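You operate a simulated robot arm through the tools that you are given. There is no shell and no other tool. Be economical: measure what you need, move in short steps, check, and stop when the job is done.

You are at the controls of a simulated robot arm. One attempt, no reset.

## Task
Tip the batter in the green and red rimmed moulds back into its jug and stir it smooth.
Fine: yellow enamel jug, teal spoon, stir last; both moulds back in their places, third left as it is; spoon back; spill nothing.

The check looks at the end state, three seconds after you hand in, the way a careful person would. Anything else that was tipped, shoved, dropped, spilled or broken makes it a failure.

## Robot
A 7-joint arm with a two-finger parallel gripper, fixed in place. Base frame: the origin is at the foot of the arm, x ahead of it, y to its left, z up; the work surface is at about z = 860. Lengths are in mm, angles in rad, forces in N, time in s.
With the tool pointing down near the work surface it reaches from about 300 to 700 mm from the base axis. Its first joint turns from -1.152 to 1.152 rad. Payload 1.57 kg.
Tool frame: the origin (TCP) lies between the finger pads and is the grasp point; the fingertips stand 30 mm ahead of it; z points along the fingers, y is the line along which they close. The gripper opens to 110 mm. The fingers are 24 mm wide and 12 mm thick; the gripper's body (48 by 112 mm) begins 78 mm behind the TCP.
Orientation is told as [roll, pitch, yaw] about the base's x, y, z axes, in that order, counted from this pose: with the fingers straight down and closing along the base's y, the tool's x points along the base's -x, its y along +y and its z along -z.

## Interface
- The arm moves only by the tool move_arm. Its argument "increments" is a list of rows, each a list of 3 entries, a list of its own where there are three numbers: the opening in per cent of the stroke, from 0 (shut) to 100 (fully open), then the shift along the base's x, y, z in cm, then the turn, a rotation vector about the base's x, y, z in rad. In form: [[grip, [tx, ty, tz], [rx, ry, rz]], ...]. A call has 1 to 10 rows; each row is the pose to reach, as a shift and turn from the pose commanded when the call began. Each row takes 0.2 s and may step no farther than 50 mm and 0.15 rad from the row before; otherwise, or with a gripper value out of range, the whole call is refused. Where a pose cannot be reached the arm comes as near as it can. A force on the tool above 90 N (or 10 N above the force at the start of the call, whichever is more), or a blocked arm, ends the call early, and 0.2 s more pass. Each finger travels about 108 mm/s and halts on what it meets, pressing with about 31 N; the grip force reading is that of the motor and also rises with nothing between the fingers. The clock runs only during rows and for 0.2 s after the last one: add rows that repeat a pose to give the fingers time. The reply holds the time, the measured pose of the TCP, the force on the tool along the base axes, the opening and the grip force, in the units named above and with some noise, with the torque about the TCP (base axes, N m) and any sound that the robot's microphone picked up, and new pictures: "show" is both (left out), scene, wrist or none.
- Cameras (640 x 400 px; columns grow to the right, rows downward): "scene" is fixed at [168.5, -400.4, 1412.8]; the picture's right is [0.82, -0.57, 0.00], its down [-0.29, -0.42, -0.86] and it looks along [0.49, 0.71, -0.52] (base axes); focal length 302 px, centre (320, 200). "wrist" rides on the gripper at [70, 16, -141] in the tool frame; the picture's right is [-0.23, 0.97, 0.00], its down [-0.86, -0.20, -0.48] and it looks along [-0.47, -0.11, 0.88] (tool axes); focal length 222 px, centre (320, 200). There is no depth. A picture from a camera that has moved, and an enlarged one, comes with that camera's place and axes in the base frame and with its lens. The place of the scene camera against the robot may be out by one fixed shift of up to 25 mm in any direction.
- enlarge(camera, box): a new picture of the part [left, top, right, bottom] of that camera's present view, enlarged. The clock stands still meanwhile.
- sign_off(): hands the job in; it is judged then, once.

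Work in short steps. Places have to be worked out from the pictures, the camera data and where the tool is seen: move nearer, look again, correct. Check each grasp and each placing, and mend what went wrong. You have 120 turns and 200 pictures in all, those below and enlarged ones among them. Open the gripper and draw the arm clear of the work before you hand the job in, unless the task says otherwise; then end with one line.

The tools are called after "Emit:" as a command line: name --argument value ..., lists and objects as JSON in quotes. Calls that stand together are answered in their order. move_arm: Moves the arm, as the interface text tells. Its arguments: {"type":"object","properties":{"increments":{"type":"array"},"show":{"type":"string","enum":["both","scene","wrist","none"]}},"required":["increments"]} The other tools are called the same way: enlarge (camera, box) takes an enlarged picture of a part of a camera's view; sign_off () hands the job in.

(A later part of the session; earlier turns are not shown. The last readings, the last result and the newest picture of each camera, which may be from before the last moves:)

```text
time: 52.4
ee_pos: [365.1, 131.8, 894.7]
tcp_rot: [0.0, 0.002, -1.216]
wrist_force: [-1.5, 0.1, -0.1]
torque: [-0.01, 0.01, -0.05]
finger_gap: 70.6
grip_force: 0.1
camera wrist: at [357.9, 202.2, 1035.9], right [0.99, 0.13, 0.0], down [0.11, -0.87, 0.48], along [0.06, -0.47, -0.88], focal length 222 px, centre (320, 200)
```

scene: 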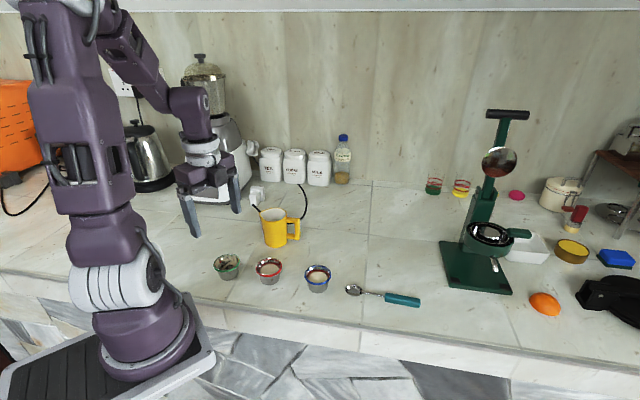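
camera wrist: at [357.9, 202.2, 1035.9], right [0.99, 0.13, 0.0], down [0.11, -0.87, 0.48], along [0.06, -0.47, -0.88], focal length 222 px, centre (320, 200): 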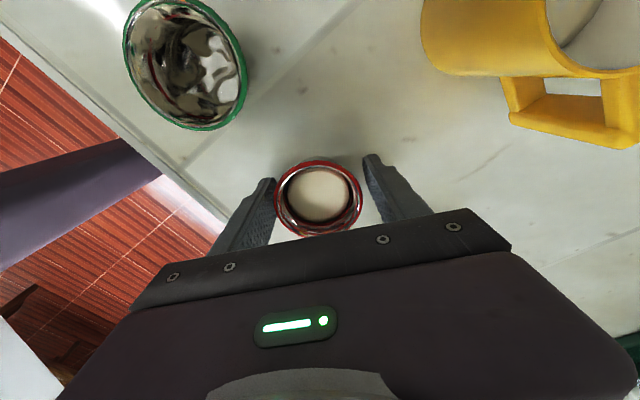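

I centre by about 2 mm, then close.

Emit:
move_arm --increments '[[64, [-0.13, -0.2, 0], [0, 0, 0]], [61, [-0.13, -0.2, 0], [0, 0, 0]], [57, [-0.13, -0.2, 0], [0, 0, 0]], [50, [-0.13, -0.2, 0], [0, 0, 0]], [40, [-0.13, -0.2, 0], [0, 0, 0]], [40, [-0.13, -0.2, 0], [0, 0, 0]]]' --show "wrist"

```text
time: 53.8
ee_pos: [364.3, 130.6, 894.9]
tcp_rot: [-0.001, 0.003, -1.217]
wrist_force: [0.8, -0.8, 0.5]
torque: [-0.02, -0.03, 0.01]
finger_gap: 64.4
grip_force: 30.8
camera wrist: at [357.0, 200.2, 1036.0], right [0.99, 0.13, 0.0], down [0.11, -0.87, 0.48], along [0.06, -0.47, -0.88], focal length 222 px, centre (320, 200)
```

wrist: 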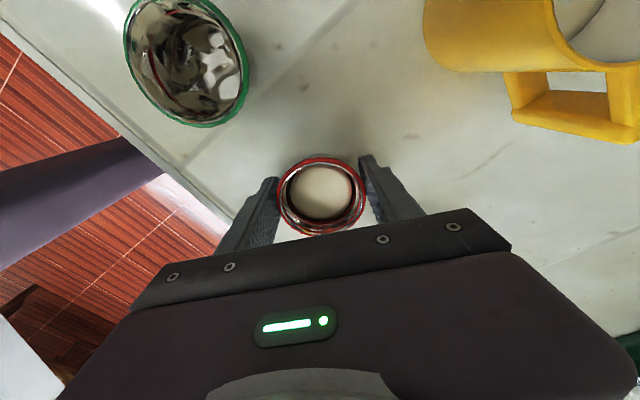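

It is held at 64.4 mm with 31 N. I lift it and check.

Emit:
move_arm --increments '[[40, [0, 0, 0.5], [0, 0, 0]], [40, [0, 0, 1.5], [0, 0, 0]], [40, [0, 0, 3], [0, 0, 0]], [40, [0, 0, 5], [0, 0, 0]], [40, [0, 0, 7], [0, 0, 0]], [40, [0, 0, 9], [0, 0, 0]], [40, [0, 0, 11], [0, 0, 0]], [40, [0, 0, 13], [0, 0, 0]], [40, [0, 0, 15], [0, 0, 0]], [40, [0, 0, 16], [0, 0, 0]]]' --show "both"

```text
time: 56.0
ee_pos: [364.6, 128.7, 1053.9]
tcp_rot: [-0.001, 0.001, -1.218]
wrist_force: [-0.8, 0.7, -0.6]
torque: [0.04, -0.01, -0.02]
finger_gap: 64.4
grip_force: 31.5
camera wrist: at [357.5, 199.6, 1195.9], right [0.99, 0.13, 0.0], down [0.11, -0.87, 0.48], along [0.06, -0.47, -0.88], focal length 222 px, centre (320, 200)
```

scene: 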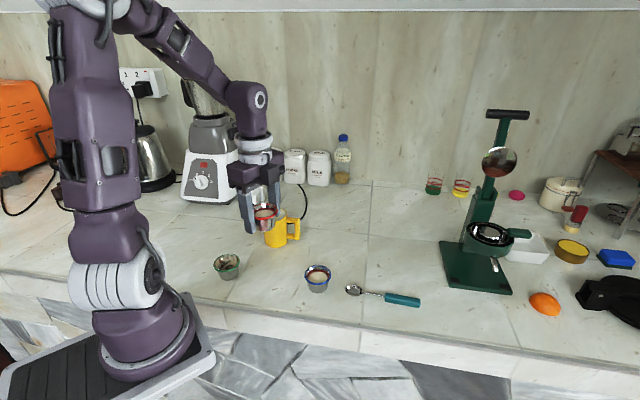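
wrist: 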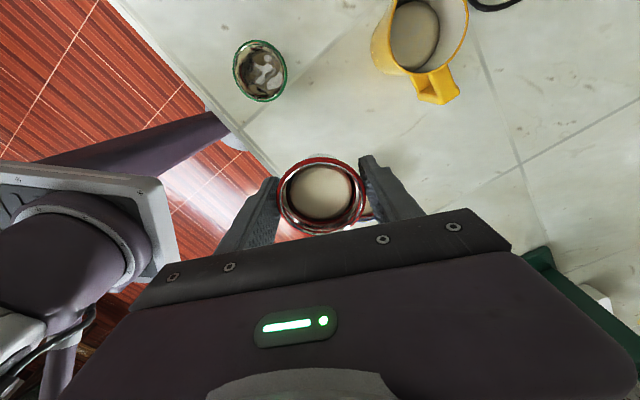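

Clean lift, mould level. I carry it to the pour start used before, near (438,274).

Emit:
move_arm --increments '[[40, [0.2, 0.5, 0], [0, 0, 0]], [40, [0.7, 1.5, 0], [0, 0, 0]], [40, [1.5, 3, 0], [0, 0, 0]], [40, [2.5, 5, 0], [0, 0, 0]], [40, [3.5, 7, 0], [0, 0, 0]], [40, [4.5, 9, 0], [0, 0, 0]], [40, [5.6, 11.2, 0], [0, 0, 0]], [40, [6.5, 12.9, 0], [0, 0, 0]], [40, [7.1, 14, 0], [0, 0, 0]], [40, [7.3, 14.4, 0], [0, 0, 0]]]' --show "none"

Emit:
move_arm --increments '[[40, [0, 0, 0], [0.094, 0.035, 0]], [40, [0, 0, 0], [0.187, 0.07, 0]], [40, [0, 0.1, -0.2], [0.281, 0.105, 0]], [40, [0, 0.2, -0.4], [0.375, 0.14, 0]], [40, [0, 0.2, -0.6], [0.469, 0.174, 0]], [40, [0, 0.2, -0.8], [0.562, 0.209, 0]], [40, [0, 0.2, -1], [0.609, 0.226, 0]], [40, [0, 0.2, -1], [0.656, 0.244, 0]], [40, [0, 0.2, -1], [0.656, 0.244, 0]]]' --show "wrist"

Emit:
enlarge --camera "scene" --box '[230, 160, 330, 260]'

```text
time: 58.2
ee_pos: [438.5, 272.6, 1053.7]
tcp_rot: [0.001, 0.0, -1.214]
wrist_force: [-0.7, 0.2, -0.4]
torque: [-0.01, -0.02, 0.03]
finger_gap: 64.1
grip_force: 31.0
```

```text
time: 60.2
ee_pos: [438.5, 275.8, 1043.6]
tcp_rot: [-0.001, 0.703, -1.215]
wrist_force: [-0.2, -0.4, -0.7]
torque: [-0.03, 0.01, -0.03]
finger_gap: 64.0
grip_force: 30.7
camera wrist: at [468.2, 245.1, 1197.1], right [0.97, 0.18, -0.15], down [0.15, -0.97, -0.19], along [-0.18, 0.16, -0.97], focal length 222 px, centre (320, 200)
```

wrist: 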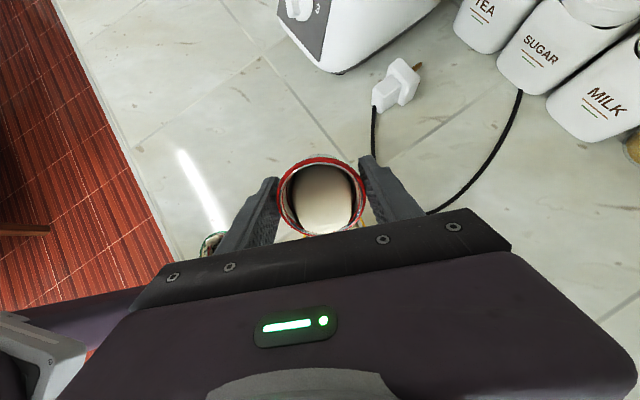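

```text
4.00 times, centred on (280, 210) of scene
camera zoom: at [168.5, -400.4, 1412.8], right [0.82, -0.57, 0.0], down [-0.29, -0.42, -0.86], along [0.49, 0.71, -0.52], focal length 1207 px, centre (480, 160)
```

zoom: 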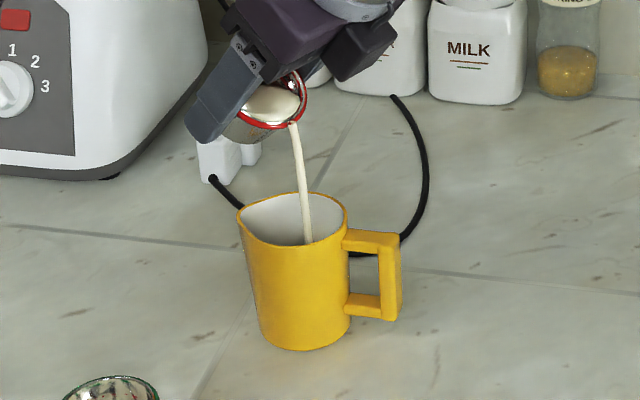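

The stream is central. I continue the tilt slowly with the lip held in place.

Emit:
move_arm --increments '[[40, [0, 0, 0], [0, 0, 0]], [40, [0, -0.1, 0], [0.047, 0.017, 0]], [40, [0.07, -0.2, 0], [0.094, 0.035, 0]], [40, [0.1, -0.3, 0], [0.14, 0.052, 0]], [40, [0.15, -0.4, 0], [0.187, 0.07, 0]], [40, [0.2, -0.5, 0], [0.234, 0.087, 0]], [40, [0.23, -0.6, 0], [0.281, 0.105, 0]], [40, [0.28, -0.75, 0], [0.328, 0.122, 0]], [40, [0.33, -0.85, 0], [0.375, 0.14, 0]], [40, [0.4, -1.0, 0], [0.422, 0.157, 0]]]' --show "none"

Emit:
enlarge --camera "scene" --box '[230, 160, 330, 260]'

```text
time: 62.4
ee_pos: [441.9, 265.7, 1043.5]
tcp_rot: [-0.003, 1.153, -1.217]
wrist_force: [1.1, 0.3, -0.8]
torque: [0.04, 0.01, 0.01]
finger_gap: 64.0
grip_force: 30.9
```

```text
4.00 times, centred on (280, 210) of scene
camera zoom: at [168.5, -400.4, 1412.8], right [0.82, -0.57, 0.0], down [-0.29, -0.42, -0.86], along [0.49, 0.71, -0.52], focal length 1207 px, centre (480, 160)
```

zoom: 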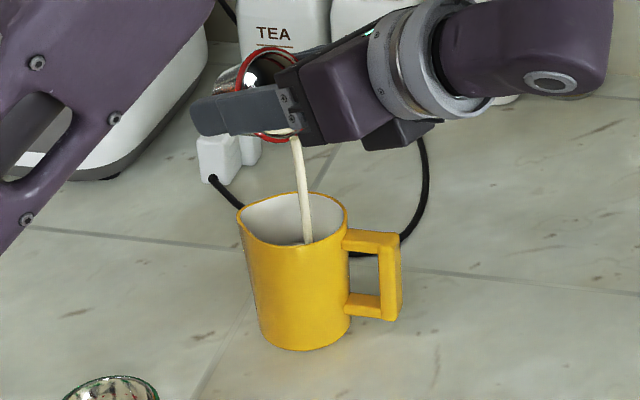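

Still well inside. On to 1.6 rad.

Emit:
move_arm --increments '[[40, [0.03, -0.1, 0], [0.047, 0.017, 0]], [40, [0.07, -0.2, 0], [0.094, 0.035, 0]], [40, [0.1, -0.3, 0], [0.14, 0.052, 0]], [40, [0.14, -0.4, 0], [0.187, 0.07, 0]], [40, [0.18, -0.5, 0], [0.234, 0.087, 0]], [40, [0.21, -0.6, 0], [0.281, 0.105, 0]], [40, [0.25, -0.7, 0], [0.328, 0.122, 0]], [40, [0.3, -0.85, 0], [0.375, 0.14, 0]], [40, [0.35, -0.95, 0], [0.422, 0.157, 0]], [40, [0.35, -0.95, 0], [0.422, 0.157, 0]]]' --show "none"

Emit:
enlarge --camera "scene" --box '[230, 160, 330, 260]'

```text
time: 64.6
ee_pos: [445.0, 255.7, 1045.3]
tcp_rot: [-3.112, 1.54, 1.957]
wrist_force: [-0.3, -0.4, -0.9]
torque: [0.0, 0.03, 0.0]
finger_gap: 63.7
grip_force: 31.3
```

```text
4.00 times, centred on (280, 210) of scene
camera zoom: at [168.5, -400.4, 1412.8], right [0.82, -0.57, 0.0], down [-0.29, -0.42, -0.86], along [0.49, 0.71, -0.52], focal length 1207 px, centre (480, 160)
```

zoom: 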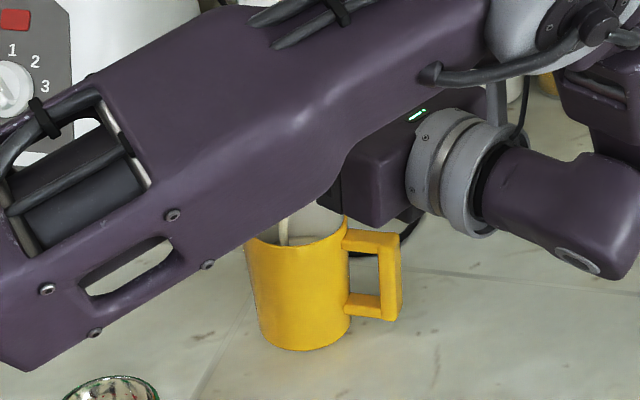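

Still in the jug, though the gap shrank slightly, so I check the grip in the wrist view.

Emit:
enlarge --camera "wrist" --box '[260, 140, 380, 240]'

```text
4.00 times, centred on (320, 190) of wrist
camera zoom: at [512.4, 126.8, 1109.3], right [0.91, 0.35, -0.23], down [-0.03, -0.49, -0.87], along [-0.41, 0.8, -0.44], focal length 888 px, centre (320, 240)
```

zoom: 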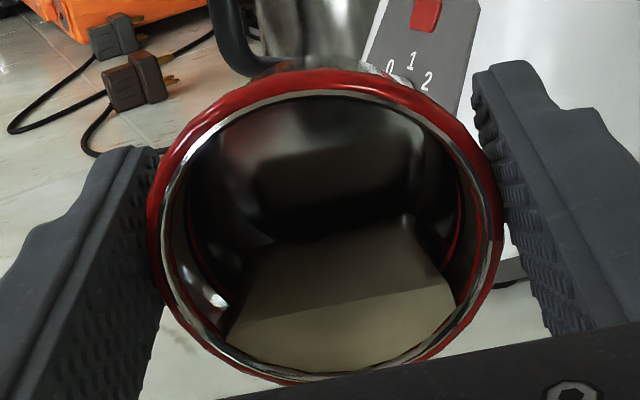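

The mould is well centred on the pads, so the grip is sound. I continue to 2.15 rad and hold.

Emit:
move_arm --increments '[[40, [0.03, -0.1, 0.2], [0.094, 0.035, 0]], [40, [0.06, -0.2, 0.4], [0.187, 0.07, 0]], [40, [0.1, -0.3, 0.6], [0.281, 0.105, 0]], [40, [0.1, -0.3, 0.6], [0.281, 0.105, 0]], [40, [0.1, -0.3, 0.6], [0.281, 0.105, 0]], [40, [0.15, -0.4, 1.0], [0.375, 0.14, 0]], [40, [0.2, -0.6, 1.4], [0.469, 0.174, 0]], [40, [0.2, -0.6, 1.4], [0.515, 0.192, 0]], [40, [0.2, -0.6, 1.4], [0.515, 0.192, 0]], [40, [0.2, -0.6, 1.4], [0.515, 0.192, 0]]]' --show "none"

Emit:
move_arm --increments '[[40, [0, 0, 0], [0, 0, 0]], [40, [0, 0, 0], [0, 0, 0]], [40, [0, 0, 0], [0, 0, 0]], [40, [0, 0, 1], [0.06, 0.022, 0]], [40, [0, 0, 2], [0.12, 0.045, 0]], [40, [0.1, -0.2, 3], [0.234, 0.087, 0]], [40, [0.1, -0.2, 3], [0.234, 0.087, 0]], [40, [0.1, -0.2, 3], [0.234, 0.087, 0]], [40, [0.1, -0.2, 3], [0.234, 0.087, 0]], [40, [0.1, -0.2, 3], [0.234, 0.087, 0]]]' --show "none"

Emit:
enlarge --camera "wrist" --box '[260, 140, 380, 240]'

```text
time: 66.8
ee_pos: [447.6, 250.1, 1057.8]
tcp_rot: [-3.14, 0.991, 1.929]
wrist_force: [0.1, 0.6, 0.2]
torque: [-0.02, -0.01, 0.03]
finger_gap: 56.9
grip_force: 30.8
```

```text
time: 69.0
ee_pos: [449.0, 248.7, 1087.6]
tcp_rot: [-3.141, 0.739, 1.928]
wrist_force: [0.5, 0.1, -0.2]
torque: [-0.03, -0.05, 0.01]
finger_gap: 56.7
grip_force: 30.8
```

```text
4.00 times, centred on (320, 190) of wrist
camera zoom: at [516.6, 115.8, 1030.3], right [0.85, 0.5, -0.15], down [-0.3, 0.22, -0.93], along [-0.43, 0.84, 0.33], focal length 888 px, centre (320, 240)
```

zoom: 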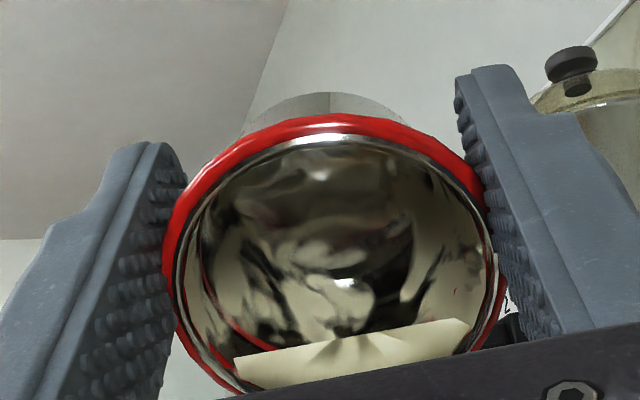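

The gap has dropped to 57 mm: the mould slipped in the pads, but it has held steady for the last 2 s. I look from both cameras before moving.

Emit:
enlarge --camera "scene" --box '[210, 120, 350, 240]'

Emit:
enlarge --camera "wrist" --box '[200, 120, 440, 270]'

```text
3.33 times, centred on (280, 180) of scene
camera zoom: at [168.5, -400.4, 1412.8], right [0.82, -0.57, 0.0], down [-0.29, -0.42, -0.86], along [0.49, 0.71, -0.52], focal length 1006 px, centre (453, 267)
```

zoom: 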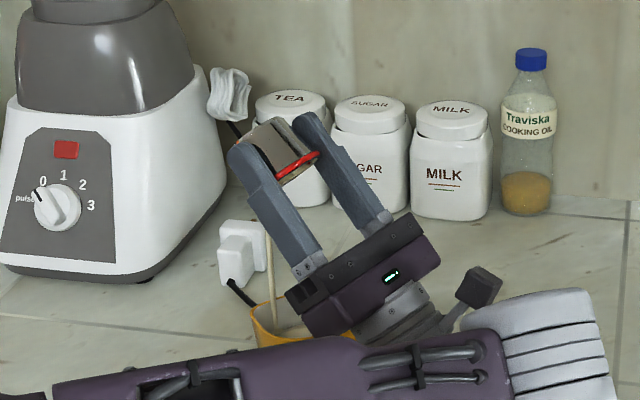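

```text
2.67 times, centred on (320, 195) of wrist
camera zoom: at [516.6, 115.8, 1030.3], right [0.85, 0.5, -0.15], down [-0.3, 0.22, -0.93], along [-0.43, 0.84, 0.33], focal length 592 px, centre (320, 213)
```

zoom: 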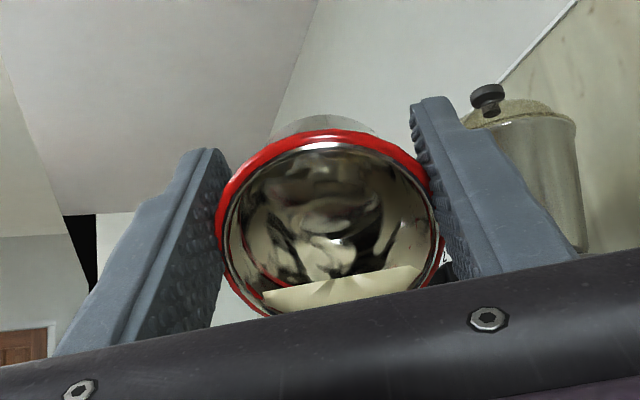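

The mould is now clamped on its wall below the rim and stable, and a thin stream still runs into the spout side of the jug. I shift about 8 mm back toward the jug centre and let it drain.

Emit:
move_arm --increments '[[40, [0.1, -0.25, 0], [0, 0, 0]], [40, [0.2, -0.5, 0], [0, 0, 0]], [40, [0.3, -0.8, 0], [0, 0, 0]], [40, [0.3, -0.8, 0], [0, 0, 0]], [40, [0.3, -0.8, 0], [0, 0, 0]], [40, [0.3, -0.8, 0], [0, 0, 0]], [40, [0.3, -0.8, 0], [0, 0, 0]], [40, [0.3, -0.8, 0], [0, 0, 0]], [40, [0.3, -0.8, 0], [0, 0, 0]], [40, [0.3, -0.8, 0], [0, 0, 0]]]' --show "none"

Emit:
enlarge --camera "wrist" --box '[200, 120, 440, 270]'

Emit:
enlarge --camera "scene" --box '[210, 120, 350, 240]'

```text
time: 71.2
ee_pos: [450.9, 241.3, 1087.3]
tcp_rot: [-3.14, 0.74, 1.927]
wrist_force: [0.3, 0.6, -0.3]
torque: [-0.02, 0.02, 0.01]
finger_gap: 56.5
grip_force: 31.2
```

```text
2.67 times, centred on (320, 195) of wrist
camera zoom: at [519.6, 107.8, 1030.6], right [0.85, 0.5, -0.15], down [-0.3, 0.22, -0.93], along [-0.43, 0.84, 0.33], focal length 592 px, centre (320, 213)
```

zoom: 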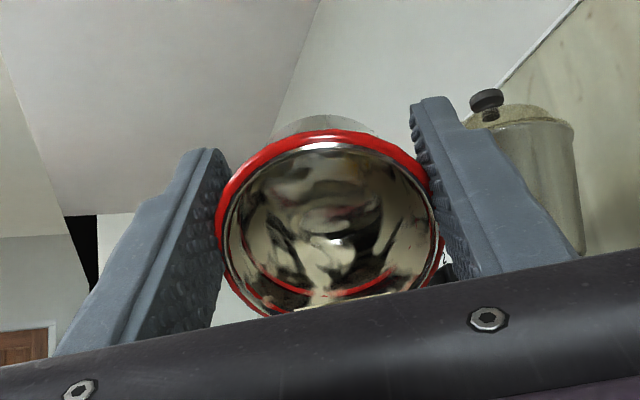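

```text
3.33 times, centred on (280, 180) of scene
camera zoom: at [168.5, -400.4, 1412.8], right [0.82, -0.57, 0.0], down [-0.29, -0.42, -0.86], along [0.49, 0.71, -0.52], focal length 1006 px, centre (453, 267)
```

zoom: 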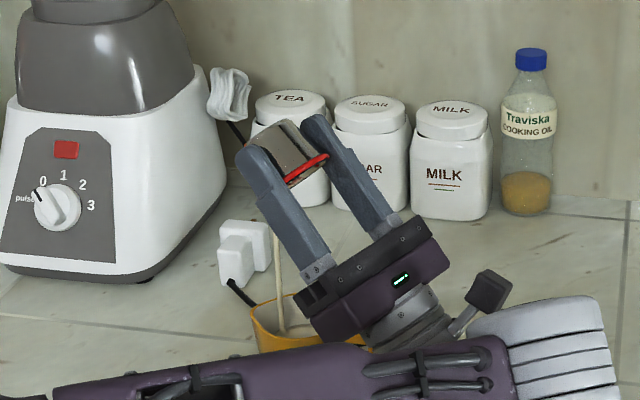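

Almost drained. I hold another second, then start righting it gently.

Emit:
move_arm --increments '[[40, [0, 0, 0], [0, 0, 0]], [40, [0, 0, 0], [0, 0, 0]], [40, [0, 0, 0], [0, 0, 0]], [40, [0, 0, 0], [0, 0, 0]], [40, [0, 0, 0], [0, 0, 0]], [40, [0, 0, 0], [-0.094, -0.035, 0]], [40, [0, 0, 0], [-0.187, -0.07, 0]], [40, [0, 0, 0], [-0.281, -0.105, 0]], [40, [0, 0.1, 0], [-0.375, -0.14, 0]], [40, [0, 0.2, 0], [-0.469, -0.174, 0]]]' --show "none"

Emit:
move_arm --increments '[[40, [0, 0.1, 0], [-0.094, -0.035, 0]], [40, [-0.1, 0.2, 0], [-0.187, -0.07, 0]], [40, [-0.1, 0.3, 0], [-0.281, -0.105, 0]], [40, [-0.2, 0.5, 0], [-0.375, -0.14, 0]], [40, [-0.2, 0.6, 0], [-0.469, -0.174, 0]], [40, [-0.3, 0.8, 0], [-0.562, -0.209, 0]], [40, [-0.3, 0.9, 0], [-0.656, -0.244, 0]], [40, [-0.4, 1.1, 0], [-0.75, -0.28, 0]], [40, [-0.5, 1.3, 0], [-0.843, -0.314, 0]], [40, [-0.6, 1.5, 0], [-0.937, -0.349, 0]]]' --show "wrist"

Emit:
enlarge --camera "scene" --box '[210, 140, 330, 260]'

```text
time: 73.4
ee_pos: [451.7, 242.0, 1088.6]
tcp_rot: [-3.135, 1.24, 1.934]
wrist_force: [-0.1, 0.4, -1.1]
torque: [0.03, -0.01, -0.01]
finger_gap: 56.6
grip_force: 31.0
```

```text
time: 75.6
ee_pos: [445.4, 257.7, 1088.0]
tcp_rot: [-0.002, 0.9, -1.218]
wrist_force: [-0.3, 0.5, -1.3]
torque: [0.0, -0.01, -0.05]
finger_gap: 56.6
grip_force: 31.0
camera wrist: at [485.7, 199.0, 1230.9], right [0.96, 0.21, -0.18], down [0.13, -0.92, -0.37], along [-0.24, 0.34, -0.91], focal length 222 px, centre (320, 200)
```

wrist: 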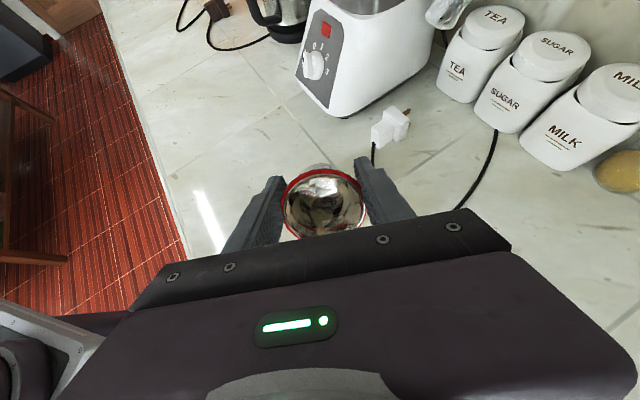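

```text
3.33 times, centred on (270, 200) of scene
camera zoom: at [168.5, -400.4, 1412.8], right [0.82, -0.57, 0.0], down [-0.29, -0.42, -0.86], along [0.49, 0.71, -0.52], focal length 1006 px, centre (487, 200)
```

zoom: 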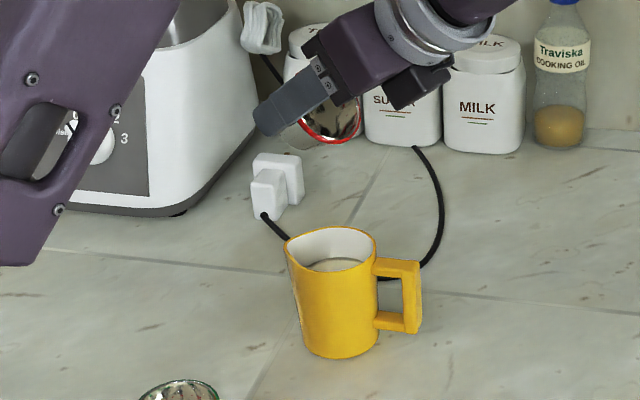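

Stable, and no spill seen. I right the tool fully and look closely at the mould's tilt in the hand.

Emit:
move_arm --increments '[[40, [0, 0, 0], [-0.094, -0.035, 0]], [40, [0, 0, 0], [-0.187, -0.07, 0]], [40, [0, 0, 0], [-0.281, -0.105, 0]], [40, [0, 0, 0], [-0.375, -0.14, 0]], [40, [0, 0, 0], [-0.469, -0.174, 0]], [40, [0, 0, 0], [-0.562, -0.209, 0]], [40, [0, 0, 0], [-0.656, -0.244, 0]], [40, [0, 0, 0], [-0.75, -0.28, 0]], [40, [0, 0, 0], [-0.843, -0.314, 0]], [40, [0, 0, 0], [-0.843, -0.314, 0]]]' --show "none"

Emit:
enlarge --camera "scene" --box '[230, 140, 310, 200]'

Emit:
enlarge --camera "wrist" --box '[240, 110, 400, 250]'

```text
time: 77.8
ee_pos: [446.1, 255.8, 1087.2]
tcp_rot: [-0.001, 0.001, -1.218]
wrist_force: [0.1, -0.1, -1.0]
torque: [-0.03, -0.03, 0.0]
finger_gap: 56.7
grip_force: 31.3
```

```text
6.67 times, centred on (270, 170) of scene
camera zoom: at [168.5, -400.4, 1412.8], right [0.82, -0.57, 0.0], down [-0.29, -0.42, -0.86], along [0.49, 0.71, -0.52], focal length 2011 px, centre (653, 400)
```

zoom: 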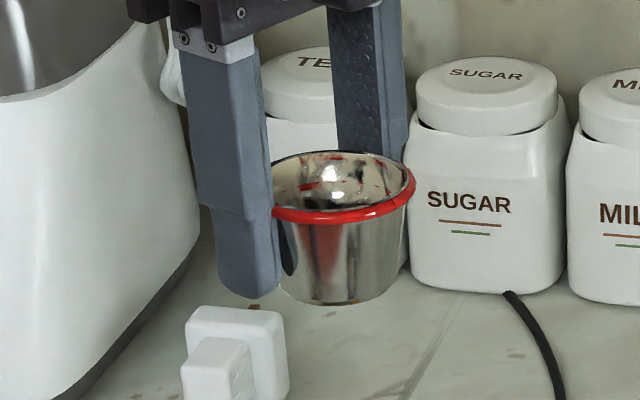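

```text
2.86 times, centred on (320, 180) of wrist
camera zoom: at [437.8, 327.5, 1229.7], right [0.99, 0.13, 0.0], down [0.11, -0.87, 0.48], along [0.06, -0.47, -0.88], focal length 635 px, centre (320, 257)
```

zoom: 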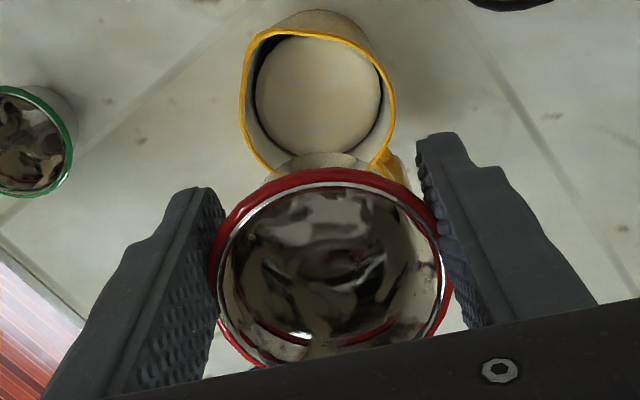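

The mould is held about 12 mm off the pad centre toward the camera-far side, within about 5–8° of upright. I carry it back slowly over its place, allowing for that offset, and compare with its original image position.

Emit:
move_arm --increments '[[40, [-0.4, -0.5, 0], [0, 0, 0]], [40, [-1.2, -1.6, 0], [0, 0, 0]], [40, [-2.4, -3.2, 0], [0, 0, 0]], [40, [-4, -5.3, 0], [0, 0, 0]], [40, [-5.6, -7.5, 0], [0, 0, 0]], [40, [-7.2, -9.6, 0], [0, 0, 0]], [40, [-8.2, -11, -2], [0, 0, 0]], [40, [-8.6, -11.5, -5], [0, 0, 0]], [40, [-8.6, -11.5, -9], [0, 0, 0]], [40, [-8.6, -11.5, -12.5], [0, 0, 0]]]' --show "both"

Emit:
enlarge --camera "scene" --box '[220, 210, 320, 290]'

```text
time: 80.0
ee_pos: [358.9, 142.5, 964.1]
tcp_rot: [-0.001, 0.002, -1.217]
wrist_force: [0.4, 0.4, 0.5]
torque: [0.01, 0.02, -0.01]
finger_gap: 56.8
grip_force: 31.3
camera wrist: at [351.6, 213.1, 1104.3], right [0.99, 0.13, 0.0], down [0.11, -0.87, 0.48], along [0.06, -0.47, -0.88], focal length 222 px, centre (320, 200)
```

scene: 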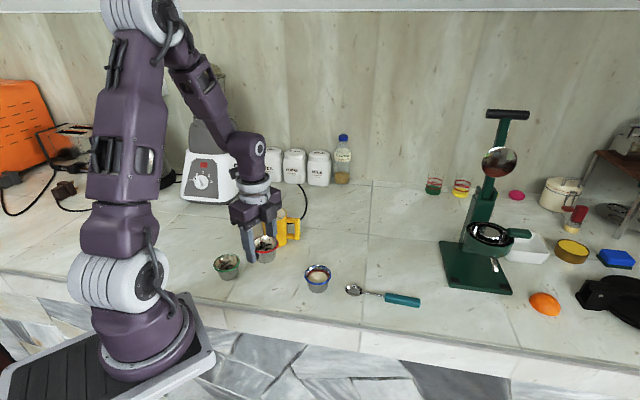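
wrist: 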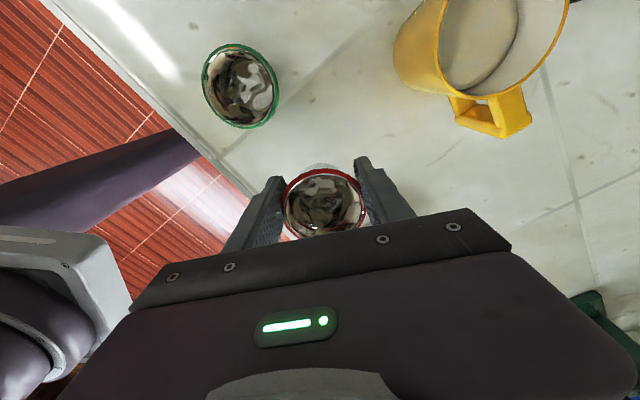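

```text
5.00 times, centred on (270, 250) of scene
camera zoom: at [168.5, -400.4, 1412.8], right [0.82, -0.57, 0.0], down [-0.29, -0.42, -0.86], along [0.49, 0.71, -0.52], focal length 1508 px, centre (570, -50)
```

zoom: 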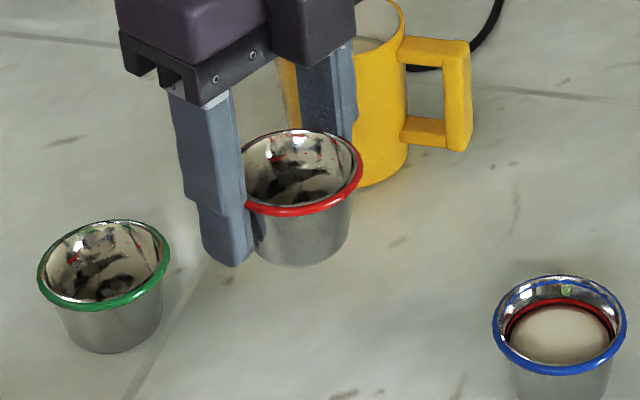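

The mould looks nearly upright, and its rim projects down to within a few mm of the original spot. I lower to z≈902 first and check for contact.

Emit:
move_arm --increments '[[40, [0, 0, -1.5], [0, 0, 0]], [40, [0, 0, -3], [0, 0, 0]], [40, [0, 0, -4.5], [0, 0, 0]], [40, [0, 0, -5.4], [0, 0, 0]], [40, [0, 0, -5.8], [0, 0, 0]], [40, [0, 0, -6.1], [0, 0, 0]]]' --show "scene"

Emit:
enlarge --camera "scene" --box '[200, 190, 440, 340]'

```text
time: 81.4
ee_pos: [360.0, 142.5, 901.1]
tcp_rot: [0.002, 0.002, -1.217]
wrist_force: [0.0, -0.4, -1.1]
torque: [-0.02, 0.01, -0.01]
finger_gap: 56.8
grip_force: 31.8
```

scene: 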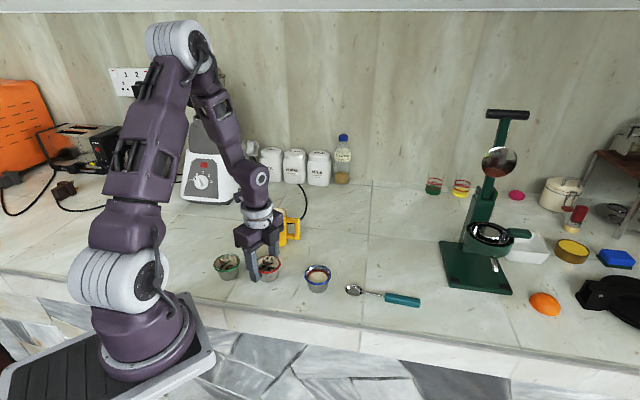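

```text
2.67 times, centred on (320, 265) of scene
camera zoom: at [168.5, -400.4, 1412.8], right [0.82, -0.57, 0.0], down [-0.29, -0.42, -0.86], along [0.49, 0.71, -0.52], focal length 804 px, centre (320, 27)
```

zoom: 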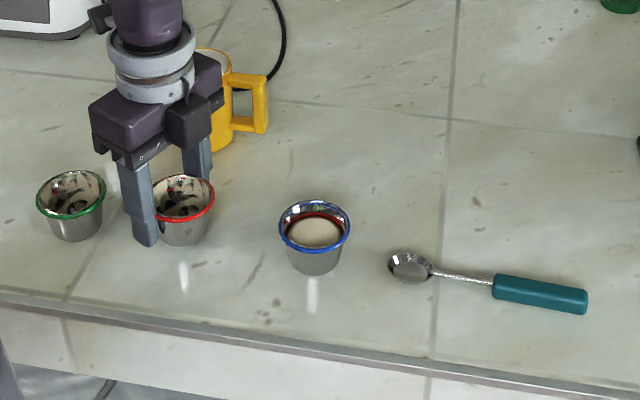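

Not yet in contact. It needs about 3 mm more to the picture's right, then I lower in small steps to contact.

Emit:
move_arm --increments '[[40, [0.25, -0.17, -0.2], [0, 0, 0]], [40, [0.25, -0.17, -0.4], [0, 0, 0]], [40, [0.25, -0.17, -0.5], [0, 0, 0]], [40, [0.25, -0.17, -0.6], [0, 0, 0]]]' --show "none"

```text
time: 82.4
ee_pos: [361.5, 140.2, 897.6]
tcp_rot: [0.001, 0.002, -1.215]
wrist_force: [-2.0, -0.6, 13.4]
torque: [-0.12, -0.33, -0.03]
finger_gap: 56.5
grip_force: 31.0
```

Contact at 13 N. I check the look in the scene before letting go.

Emit:
enlarge --camera "scene" --box '[230, 230, 310, 290]'

Emit:
enlarge --camera "wrist" --box '[200, 100, 440, 260]'

```text
6.67 times, centred on (270, 260) of scene
camera zoom: at [168.3, -400.5, 1412.8], right [0.82, -0.57, 0.0], down [-0.29, -0.42, -0.86], along [0.49, 0.71, -0.51], focal length 2011 px, centre (653, -200)
```

zoom: 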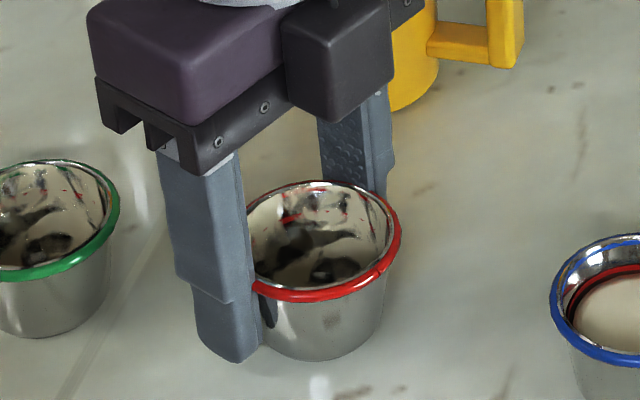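

```text
2.50 times, centred on (320, 180) of wrist
camera zoom: at [354.5, 210.6, 1037.9], right [0.99, 0.13, 0.0], down [0.11, -0.87, 0.48], along [0.06, -0.47, -0.88], focal length 555 px, centre (320, 250)
```

zoom: 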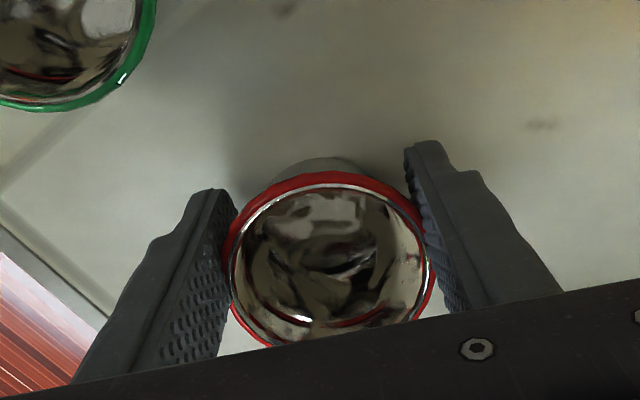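

Almost flat on the table. I open gently.

Emit:
move_arm --increments '[[52, [0, 0, 0], [0, 0, 0]], [53, [0, 0, 0], [0, 0, 0]], [55, [0, 0, 0], [0, 0, 0]], [58, [0, 0, 0], [0, 0, 0]], [63, [0, 0, 0], [0, 0, 0]], [72, [0, 0, 0], [0, 0, 0]], [85, [0, 0, 0], [0, 0, 0]]]' --show "wrist"

Emit:
enlarge --camera "scene" --box '[200, 190, 440, 340]'

```text
time: 84.0
ee_pos: [361.5, 140.4, 896.7]
tcp_rot: [-0.001, 0.001, -1.215]
wrist_force: [0.1, 0.4, 0.2]
torque: [0.0, 0.04, -0.01]
finger_gap: 93.5
grip_force: 0.0
camera wrist: at [354.5, 210.6, 1037.5], right [0.99, 0.13, 0.0], down [0.11, -0.87, 0.48], along [0.06, -0.47, -0.88], focal length 222 px, centre (320, 200)
```

wrist: 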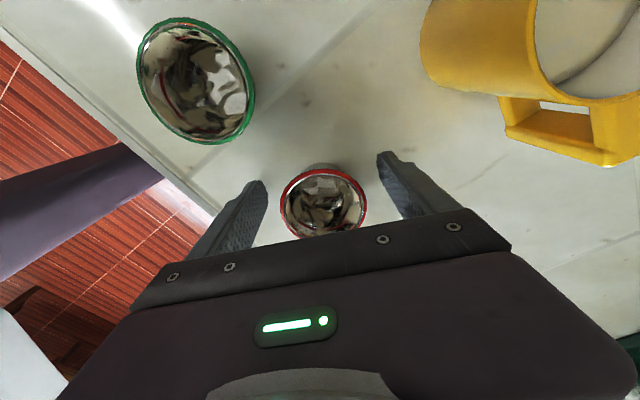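

```text
2.67 times, centred on (320, 265) of scene
camera zoom: at [168.5, -400.4, 1412.8], right [0.82, -0.57, 0.0], down [-0.29, -0.42, -0.86], along [0.49, 0.71, -0.52], focal length 804 px, centre (320, 27)
```

zoom: 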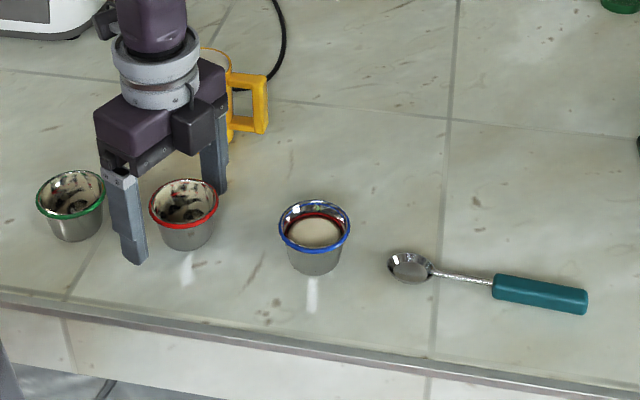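

Red stands within about 3 mm of its original place. I rise straight up, clear, and move on toward the spoon, turning so the fingers close across its handle (yaw about -0.84).

Emit:
move_arm --increments '[[88, [0, 0, 2], [0, 0, 0]], [88, [0, 0, 5], [0, 0, 0]], [88, [0, 0, 9], [0, 0, 0]], [88, [0, 0, 13], [0, 0, 0]], [70, [2, -2.5, 14], [0, 0, 0.06]], [60, [5, -6, 14], [0, 0, 0.12]], [50, [8, -9, 14], [0, 0, 0.18]], [50, [11, -12.5, 14], [0, 0, 0.25]], [50, [14, -16, 14], [0, 0, 0.32]], [50, [17, -19.5, 14], [0, 0, 0.375]]]' --show "both"

Emit:
enlarge --camera "scene" --box '[200, 190, 360, 300]'

```text
time: 86.2
ee_pos: [532.8, -54.8, 1036.5]
tcp_rot: [0.002, 0.002, -0.839]
wrist_force: [-0.1, -1.1, -0.1]
torque: [0.02, -0.01, 0.02]
finger_gap: 55.1
grip_force: 0.1
camera wrist: at [499.6, 7.0, 1178.2], right [0.88, 0.48, 0.0], down [0.42, -0.77, 0.48], along [0.23, -0.42, -0.88], focal length 222 px, centre (320, 200)
```

scene: 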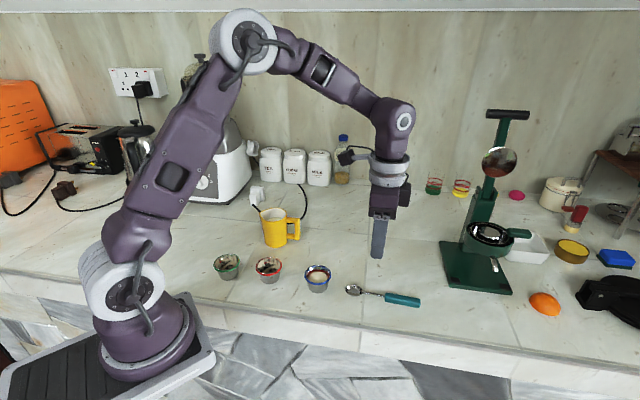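
wrist: 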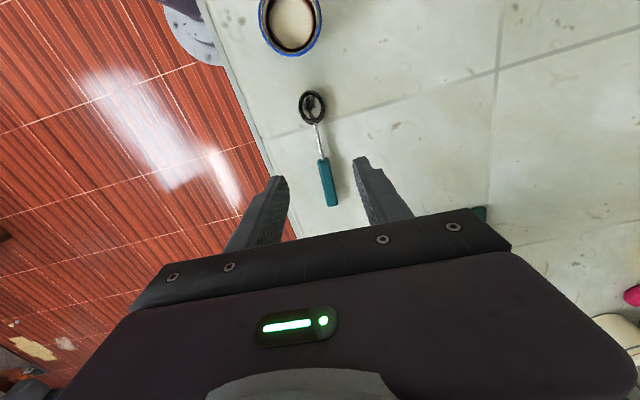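

```text
3.64 times, centred on (280, 245) of scene
camera zoom: at [168.5, -400.4, 1412.8], right [0.82, -0.57, 0.0], down [-0.29, -0.42, -0.86], along [0.49, 0.71, -0.52], focal length 1097 px, centre (466, 36)
```

zoom: 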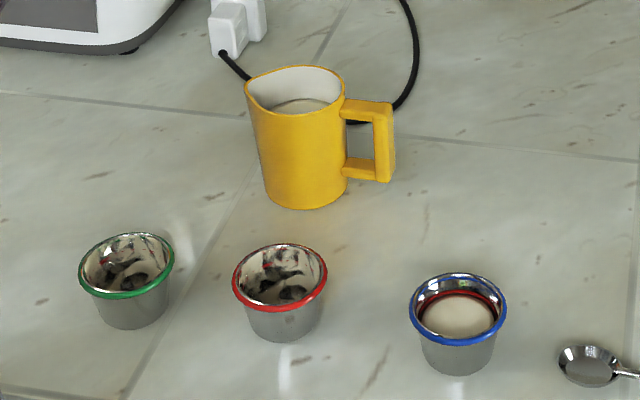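

The spoon handle runs (551,-81) to (601,-139), heading about -49.5°, with its middle at (576,-110). I move above it and down to z≈940 for a closer look.

Emit:
move_arm --increments '[[50, [2, -2.5, -1], [0, 0, -0.01]], [50, [4.3, -5.5, -3], [0, 0, -0.02]], [50, [4.3, -5.5, -6], [0, 0, -0.025]], [50, [4.3, -5.5, -9.5], [0, 0, -0.025]]]' --show "wrist"

```text
time: 87.2
ee_pos: [573.9, -109.9, 941.1]
tcp_rot: [0.001, 0.001, -0.864]
wrist_force: [0.1, 0.3, -0.7]
torque: [0.0, 0.02, 0.02]
finger_gap: 54.7
grip_force: 0.0
camera wrist: at [543.0, -47.6, 1082.7], right [0.89, 0.46, 0.0], down [0.4, -0.78, 0.48], along [0.22, -0.42, -0.88], focal length 222 px, centre (320, 200)
```

wrist: 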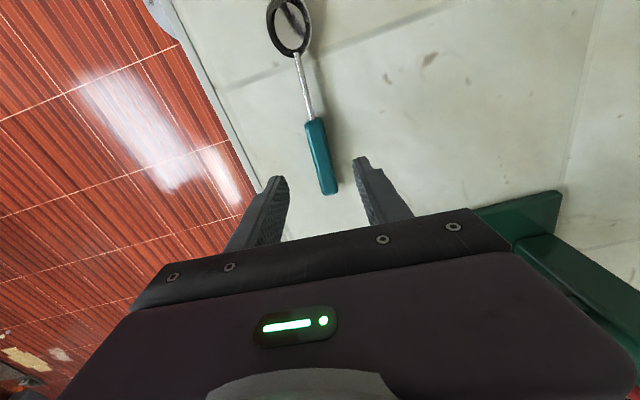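

The handle middle is at about (577,-108). I shift 3.5 mm along the closing axis and go down to z≈892.

Emit:
move_arm --increments '[[50, [0.27, 0.23, -1.5], [0, 0, -0.01]], [50, [0.27, 0.23, -3], [0, 0, -0.01]], [50, [0.27, 0.23, -4.2], [0, 0, -0.01]], [50, [0.27, 0.23, -4.9], [0, 0, -0.01]], [50, [0.27, 0.23, -4.9], [0, 0, -0.01]]]' --show "both"

Emit:
enlarge --camera "scene" --box '[340, 250, 460, 330]'

```text
time: 88.4
ee_pos: [577.3, -108.6, 891.8]
tcp_rot: [-0.001, 0.002, -0.875]
wrist_force: [-1.0, 0.1, 0.0]
torque: [0.03, 0.0, 0.01]
finger_gap: 55.1
grip_force: 0.0
camera wrist: at [546.7, -44.7, 1033.5], right [0.89, 0.45, 0.0], down [0.4, -0.79, 0.48], along [0.21, -0.43, -0.88], focal length 222 px, centre (320, 200)
```

scene: 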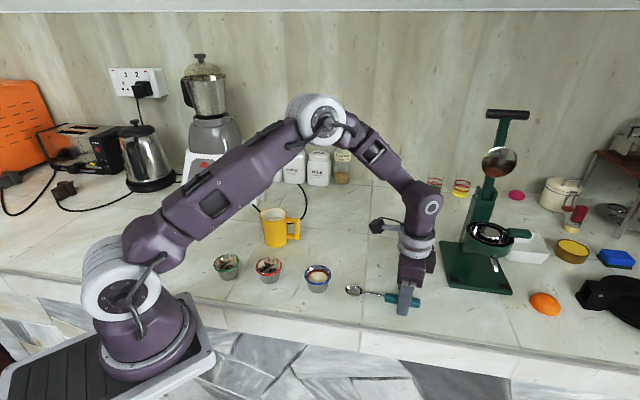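
wrist: 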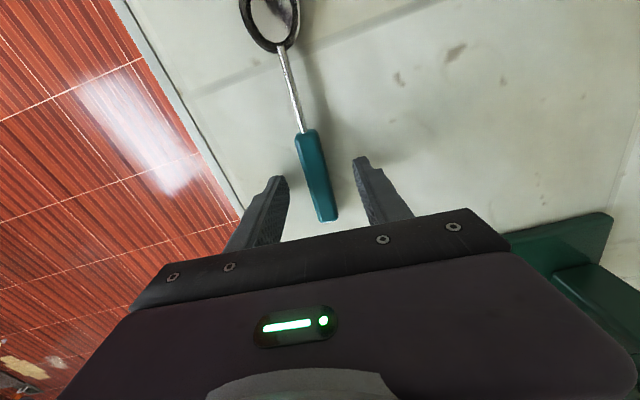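

```text
5.00 times, centred on (400, 290) of scene
camera zoom: at [168.5, -400.4, 1412.8], right [0.82, -0.57, 0.0], down [-0.29, -0.42, -0.86], along [0.49, 0.71, -0.52], focal length 1508 px, centre (-80, -250)
```

zoom: 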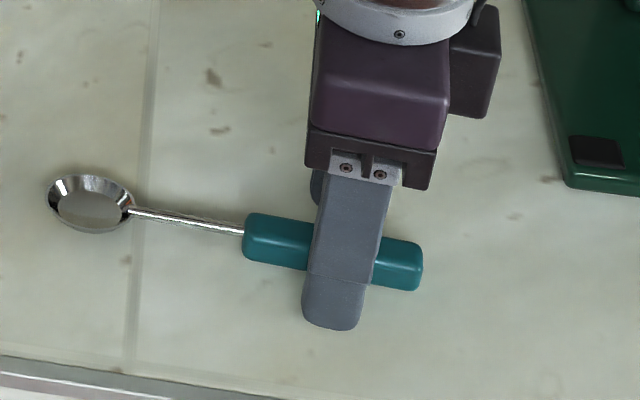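

The fingers straddle the handle a bit behind its middle. I close in steps.

Emit:
move_arm --increments '[[40, [0, 0, 0], [0, 0, 0]], [32, [0, 0, 0], [0, 0, 0]], [25, [0, 0, 0], [0, 0, 0]], [18, [0, 0, 0], [0, 0, 0]], [12, [0, 0, 0], [0, 0, 0]], [5, [0, 0, 0], [0, 0, 0]], [0, [0, 0, 0], [0, 0, 0]], [0, [0, 0, 0], [0, 0, 0]]]' --show "wrist"

```text
time: 90.2
ee_pos: [577.0, -107.3, 891.5]
tcp_rot: [0.001, 0.001, -0.876]
wrist_force: [0.5, 0.2, 1.0]
torque: [0.04, -0.02, -0.02]
finger_gap: 16.7
grip_force: 31.0
camera wrist: at [546.7, -44.7, 1033.6], right [0.89, 0.45, 0.0], down [0.4, -0.79, 0.48], along [0.21, -0.43, -0.88], focal length 222 px, centre (320, 200)
```

wrist: 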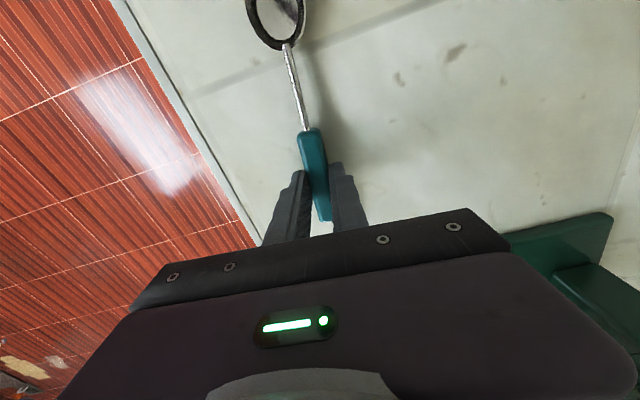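

The handle is gripped at 16.7 mm (pose to remember: 577,-108,891.6, yaw -0.876). I lift and check for droop.

Emit:
move_arm --increments '[[0, [0, 0, 0.5], [0, 0, 0]], [0, [0, 0, 1.5], [0, 0, 0]], [0, [0, 0, 3.5], [0, 0, 0]], [0, [0, 0, 6], [0, 0, 0]], [0, [0, 0, 9], [0, 0, 0]], [0, [0, 0, 12], [0, 0, 0]], [0, [0, 0, 15], [0, 0, 0]], [0, [0, 0, 18], [0, 0, 0]], [0, [0, 0, 20], [0, 0, 0]]]' --show "both"

```text
time: 92.2
ee_pos: [577.6, -108.0, 1092.9]
tcp_rot: [0.0, 0.003, -0.876]
wrist_force: [0.5, 0.3, 0.6]
torque: [-0.02, -0.02, -0.03]
finger_gap: 16.8
grip_force: 31.2
camera wrist: at [546.4, -44.6, 1234.3], right [0.89, 0.45, 0.0], down [0.4, -0.79, 0.48], along [0.21, -0.43, -0.88], focal length 222 px, centre (320, 200)
```

scene: 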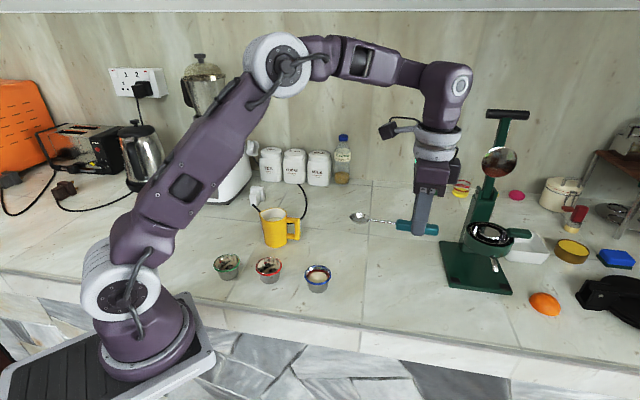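
wrist: 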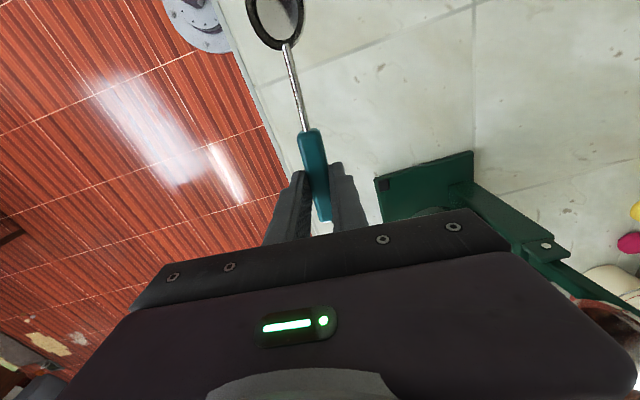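

The spoon is held level with no droop. I carry it over toward the jug at z≈1130, turning to yaw about 0.5.

Emit:
move_arm --increments '[[0, [-1, 2, 1], [0, 0, 0.1]], [0, [-3, 5.5, 2], [0, 0, 0.24]], [0, [-5, 9.5, 3], [0, 0, 0.38]], [0, [-7, 13.5, 4], [0, 0, 0.52]], [0, [-9, 17.5, 4], [0, 0, 0.66]], [0, [-11, 21.5, 4], [0, 0, 0.8]], [0, [-13, 25.5, 4], [0, 0, 0.94]], [0, [-14.5, 29.5, 4], [0, 0, 1.08]], [0, [-15.7, 33, 4], [0, 0, 1.22]], [0, [-16, 34.5, 4], [0, 0, 1.37]]]' --show "none"

```text
time: 94.4
ee_pos: [417.2, 237.5, 1132.7]
tcp_rot: [-0.001, 0.002, 0.498]
wrist_force: [-0.3, 0.4, -0.3]
torque: [-0.01, 0.01, -0.02]
finger_gap: 16.8
grip_force: 31.0
```

Now I tilt the spoon bowl-down (1.2 rad) above the jug, keeping the bowl above the rim.

Emit:
move_arm --increments '[[0, [0.4, 0.2, 0], [0.0574, -0.1055, 0]], [0, [0.8, 0.4, 0], [0.1148, -0.211, 0]], [0, [1.2, 0.6, 0], [0.1722, -0.3165, 0]], [0, [1.6, 0.8, 0], [0.2296, -0.422, 0]], [0, [2.1, 0.9, 0], [0.287, -0.5275, 0]], [0, [2.5, 1.1, 0], [0.3444, -0.633, 0]], [0, [2.9, 1.3, 0], [0.4018, -0.7385, 0]], [0, [3.3, 1.5, 0], [0.4592, -0.844, 0]], [0, [3.8, 1.7, 0], [0.5166, -0.9495, 0]], [0, [4.2, 1.85, 0], [0.574, -1.055, 0]]]' --show "both"

```text
time: 96.6
ee_pos: [468.6, 264.7, 1138.8]
tcp_rot: [0.013, -1.197, 0.487]
wrist_force: [0.2, 0.2, -0.2]
torque: [0.01, -0.02, 0.03]
finger_gap: 16.7
grip_force: 30.8
out of reach, approached as far as the arm can: row 6, 7, 8, 10
camera wrist: at [324.1, 203.8, 1124.4], right [-0.39, 0.89, 0.22], down [-0.02, -0.24, 0.97], along [0.92, 0.38, 0.11], focal length 222 px, centre (320, 200)
```

scene: 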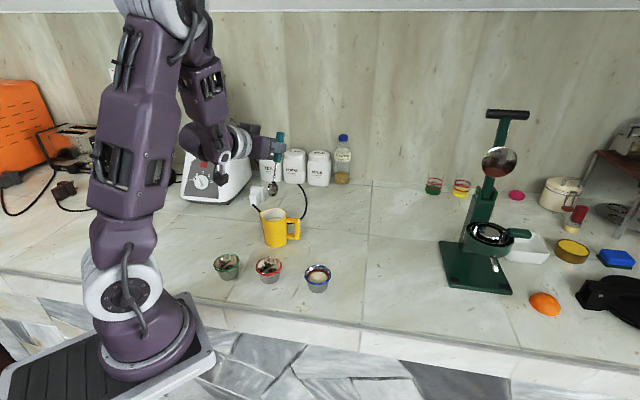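
wrist: 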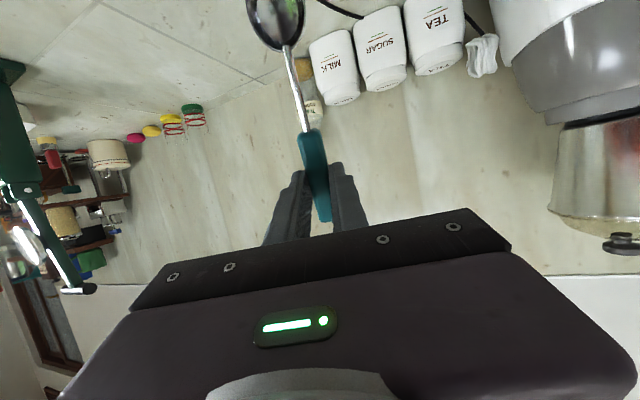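

Reach is marginal with this heading. I correct toward the jug axis and lower a little to see whether it improves.

Emit:
move_arm --increments '[[0, [-0.5, -0.5, 0], [0, 0, 0]], [0, [-0.96, -0.87, -0.5], [0, 0, 0]], [0, [-0.96, -0.87, -1.5], [0, 0, 0]], [0, [-0.96, -0.87, -2.5], [0, 0, 0]]]' --show "none"

```text
time: 97.6
ee_pos: [473.0, 269.7, 1122.1]
tcp_rot: [0.008, -1.196, 0.488]
wrist_force: [-0.5, 0.1, -0.6]
torque: [-0.02, 0.01, -0.02]
finger_gap: 16.8
grip_force: 30.6
out of reach, approached as far as the arm can: row 1, 2, 3, 4
```

It gets worse lower down, so I swing the heading round to about 100° (hand on the right of the jug), where reach was good, staying above the rim.

Emit:
move_arm --increments '[[0, [0.2, 0, 0.5], [0, 0, 0.14]], [0, [0.2, 0, 0.5], [0, 0, 0.28]], [0, [0.2, 0, 0.5], [0, 0, 0.42]], [0, [0, 0, 0.5], [0, 0, 0.56]], [0, [-0.5, -0.2, 0.5], [0, 0, 0.7]], [0, [-1, -0.4, 0.5], [0, 0, 0.84]], [0, [-1.5, -0.5, 0.5], [0, 0, 0.98]], [0, [-2.1, -0.6, 0.5], [0, 0, 1.12]], [0, [-2.7, -0.7, 0.5], [0, 0, 1.26]], [0, [-2.7, -0.7, 0.5], [0, 0, 1.26]]]' --show "scene"

```text
time: 99.8
ee_pos: [446.8, 263.0, 1126.4]
tcp_rot: [0.006, -1.199, 1.752]
wrist_force: [-0.7, 0.6, -0.7]
torque: [0.0, 0.02, 0.04]
finger_gap: 16.6
grip_force: 31.0
```

scene: 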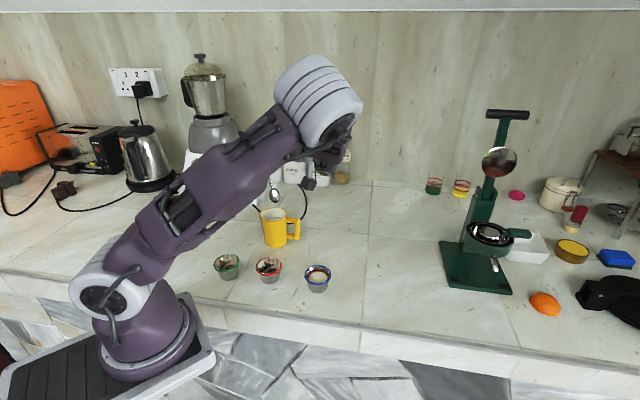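

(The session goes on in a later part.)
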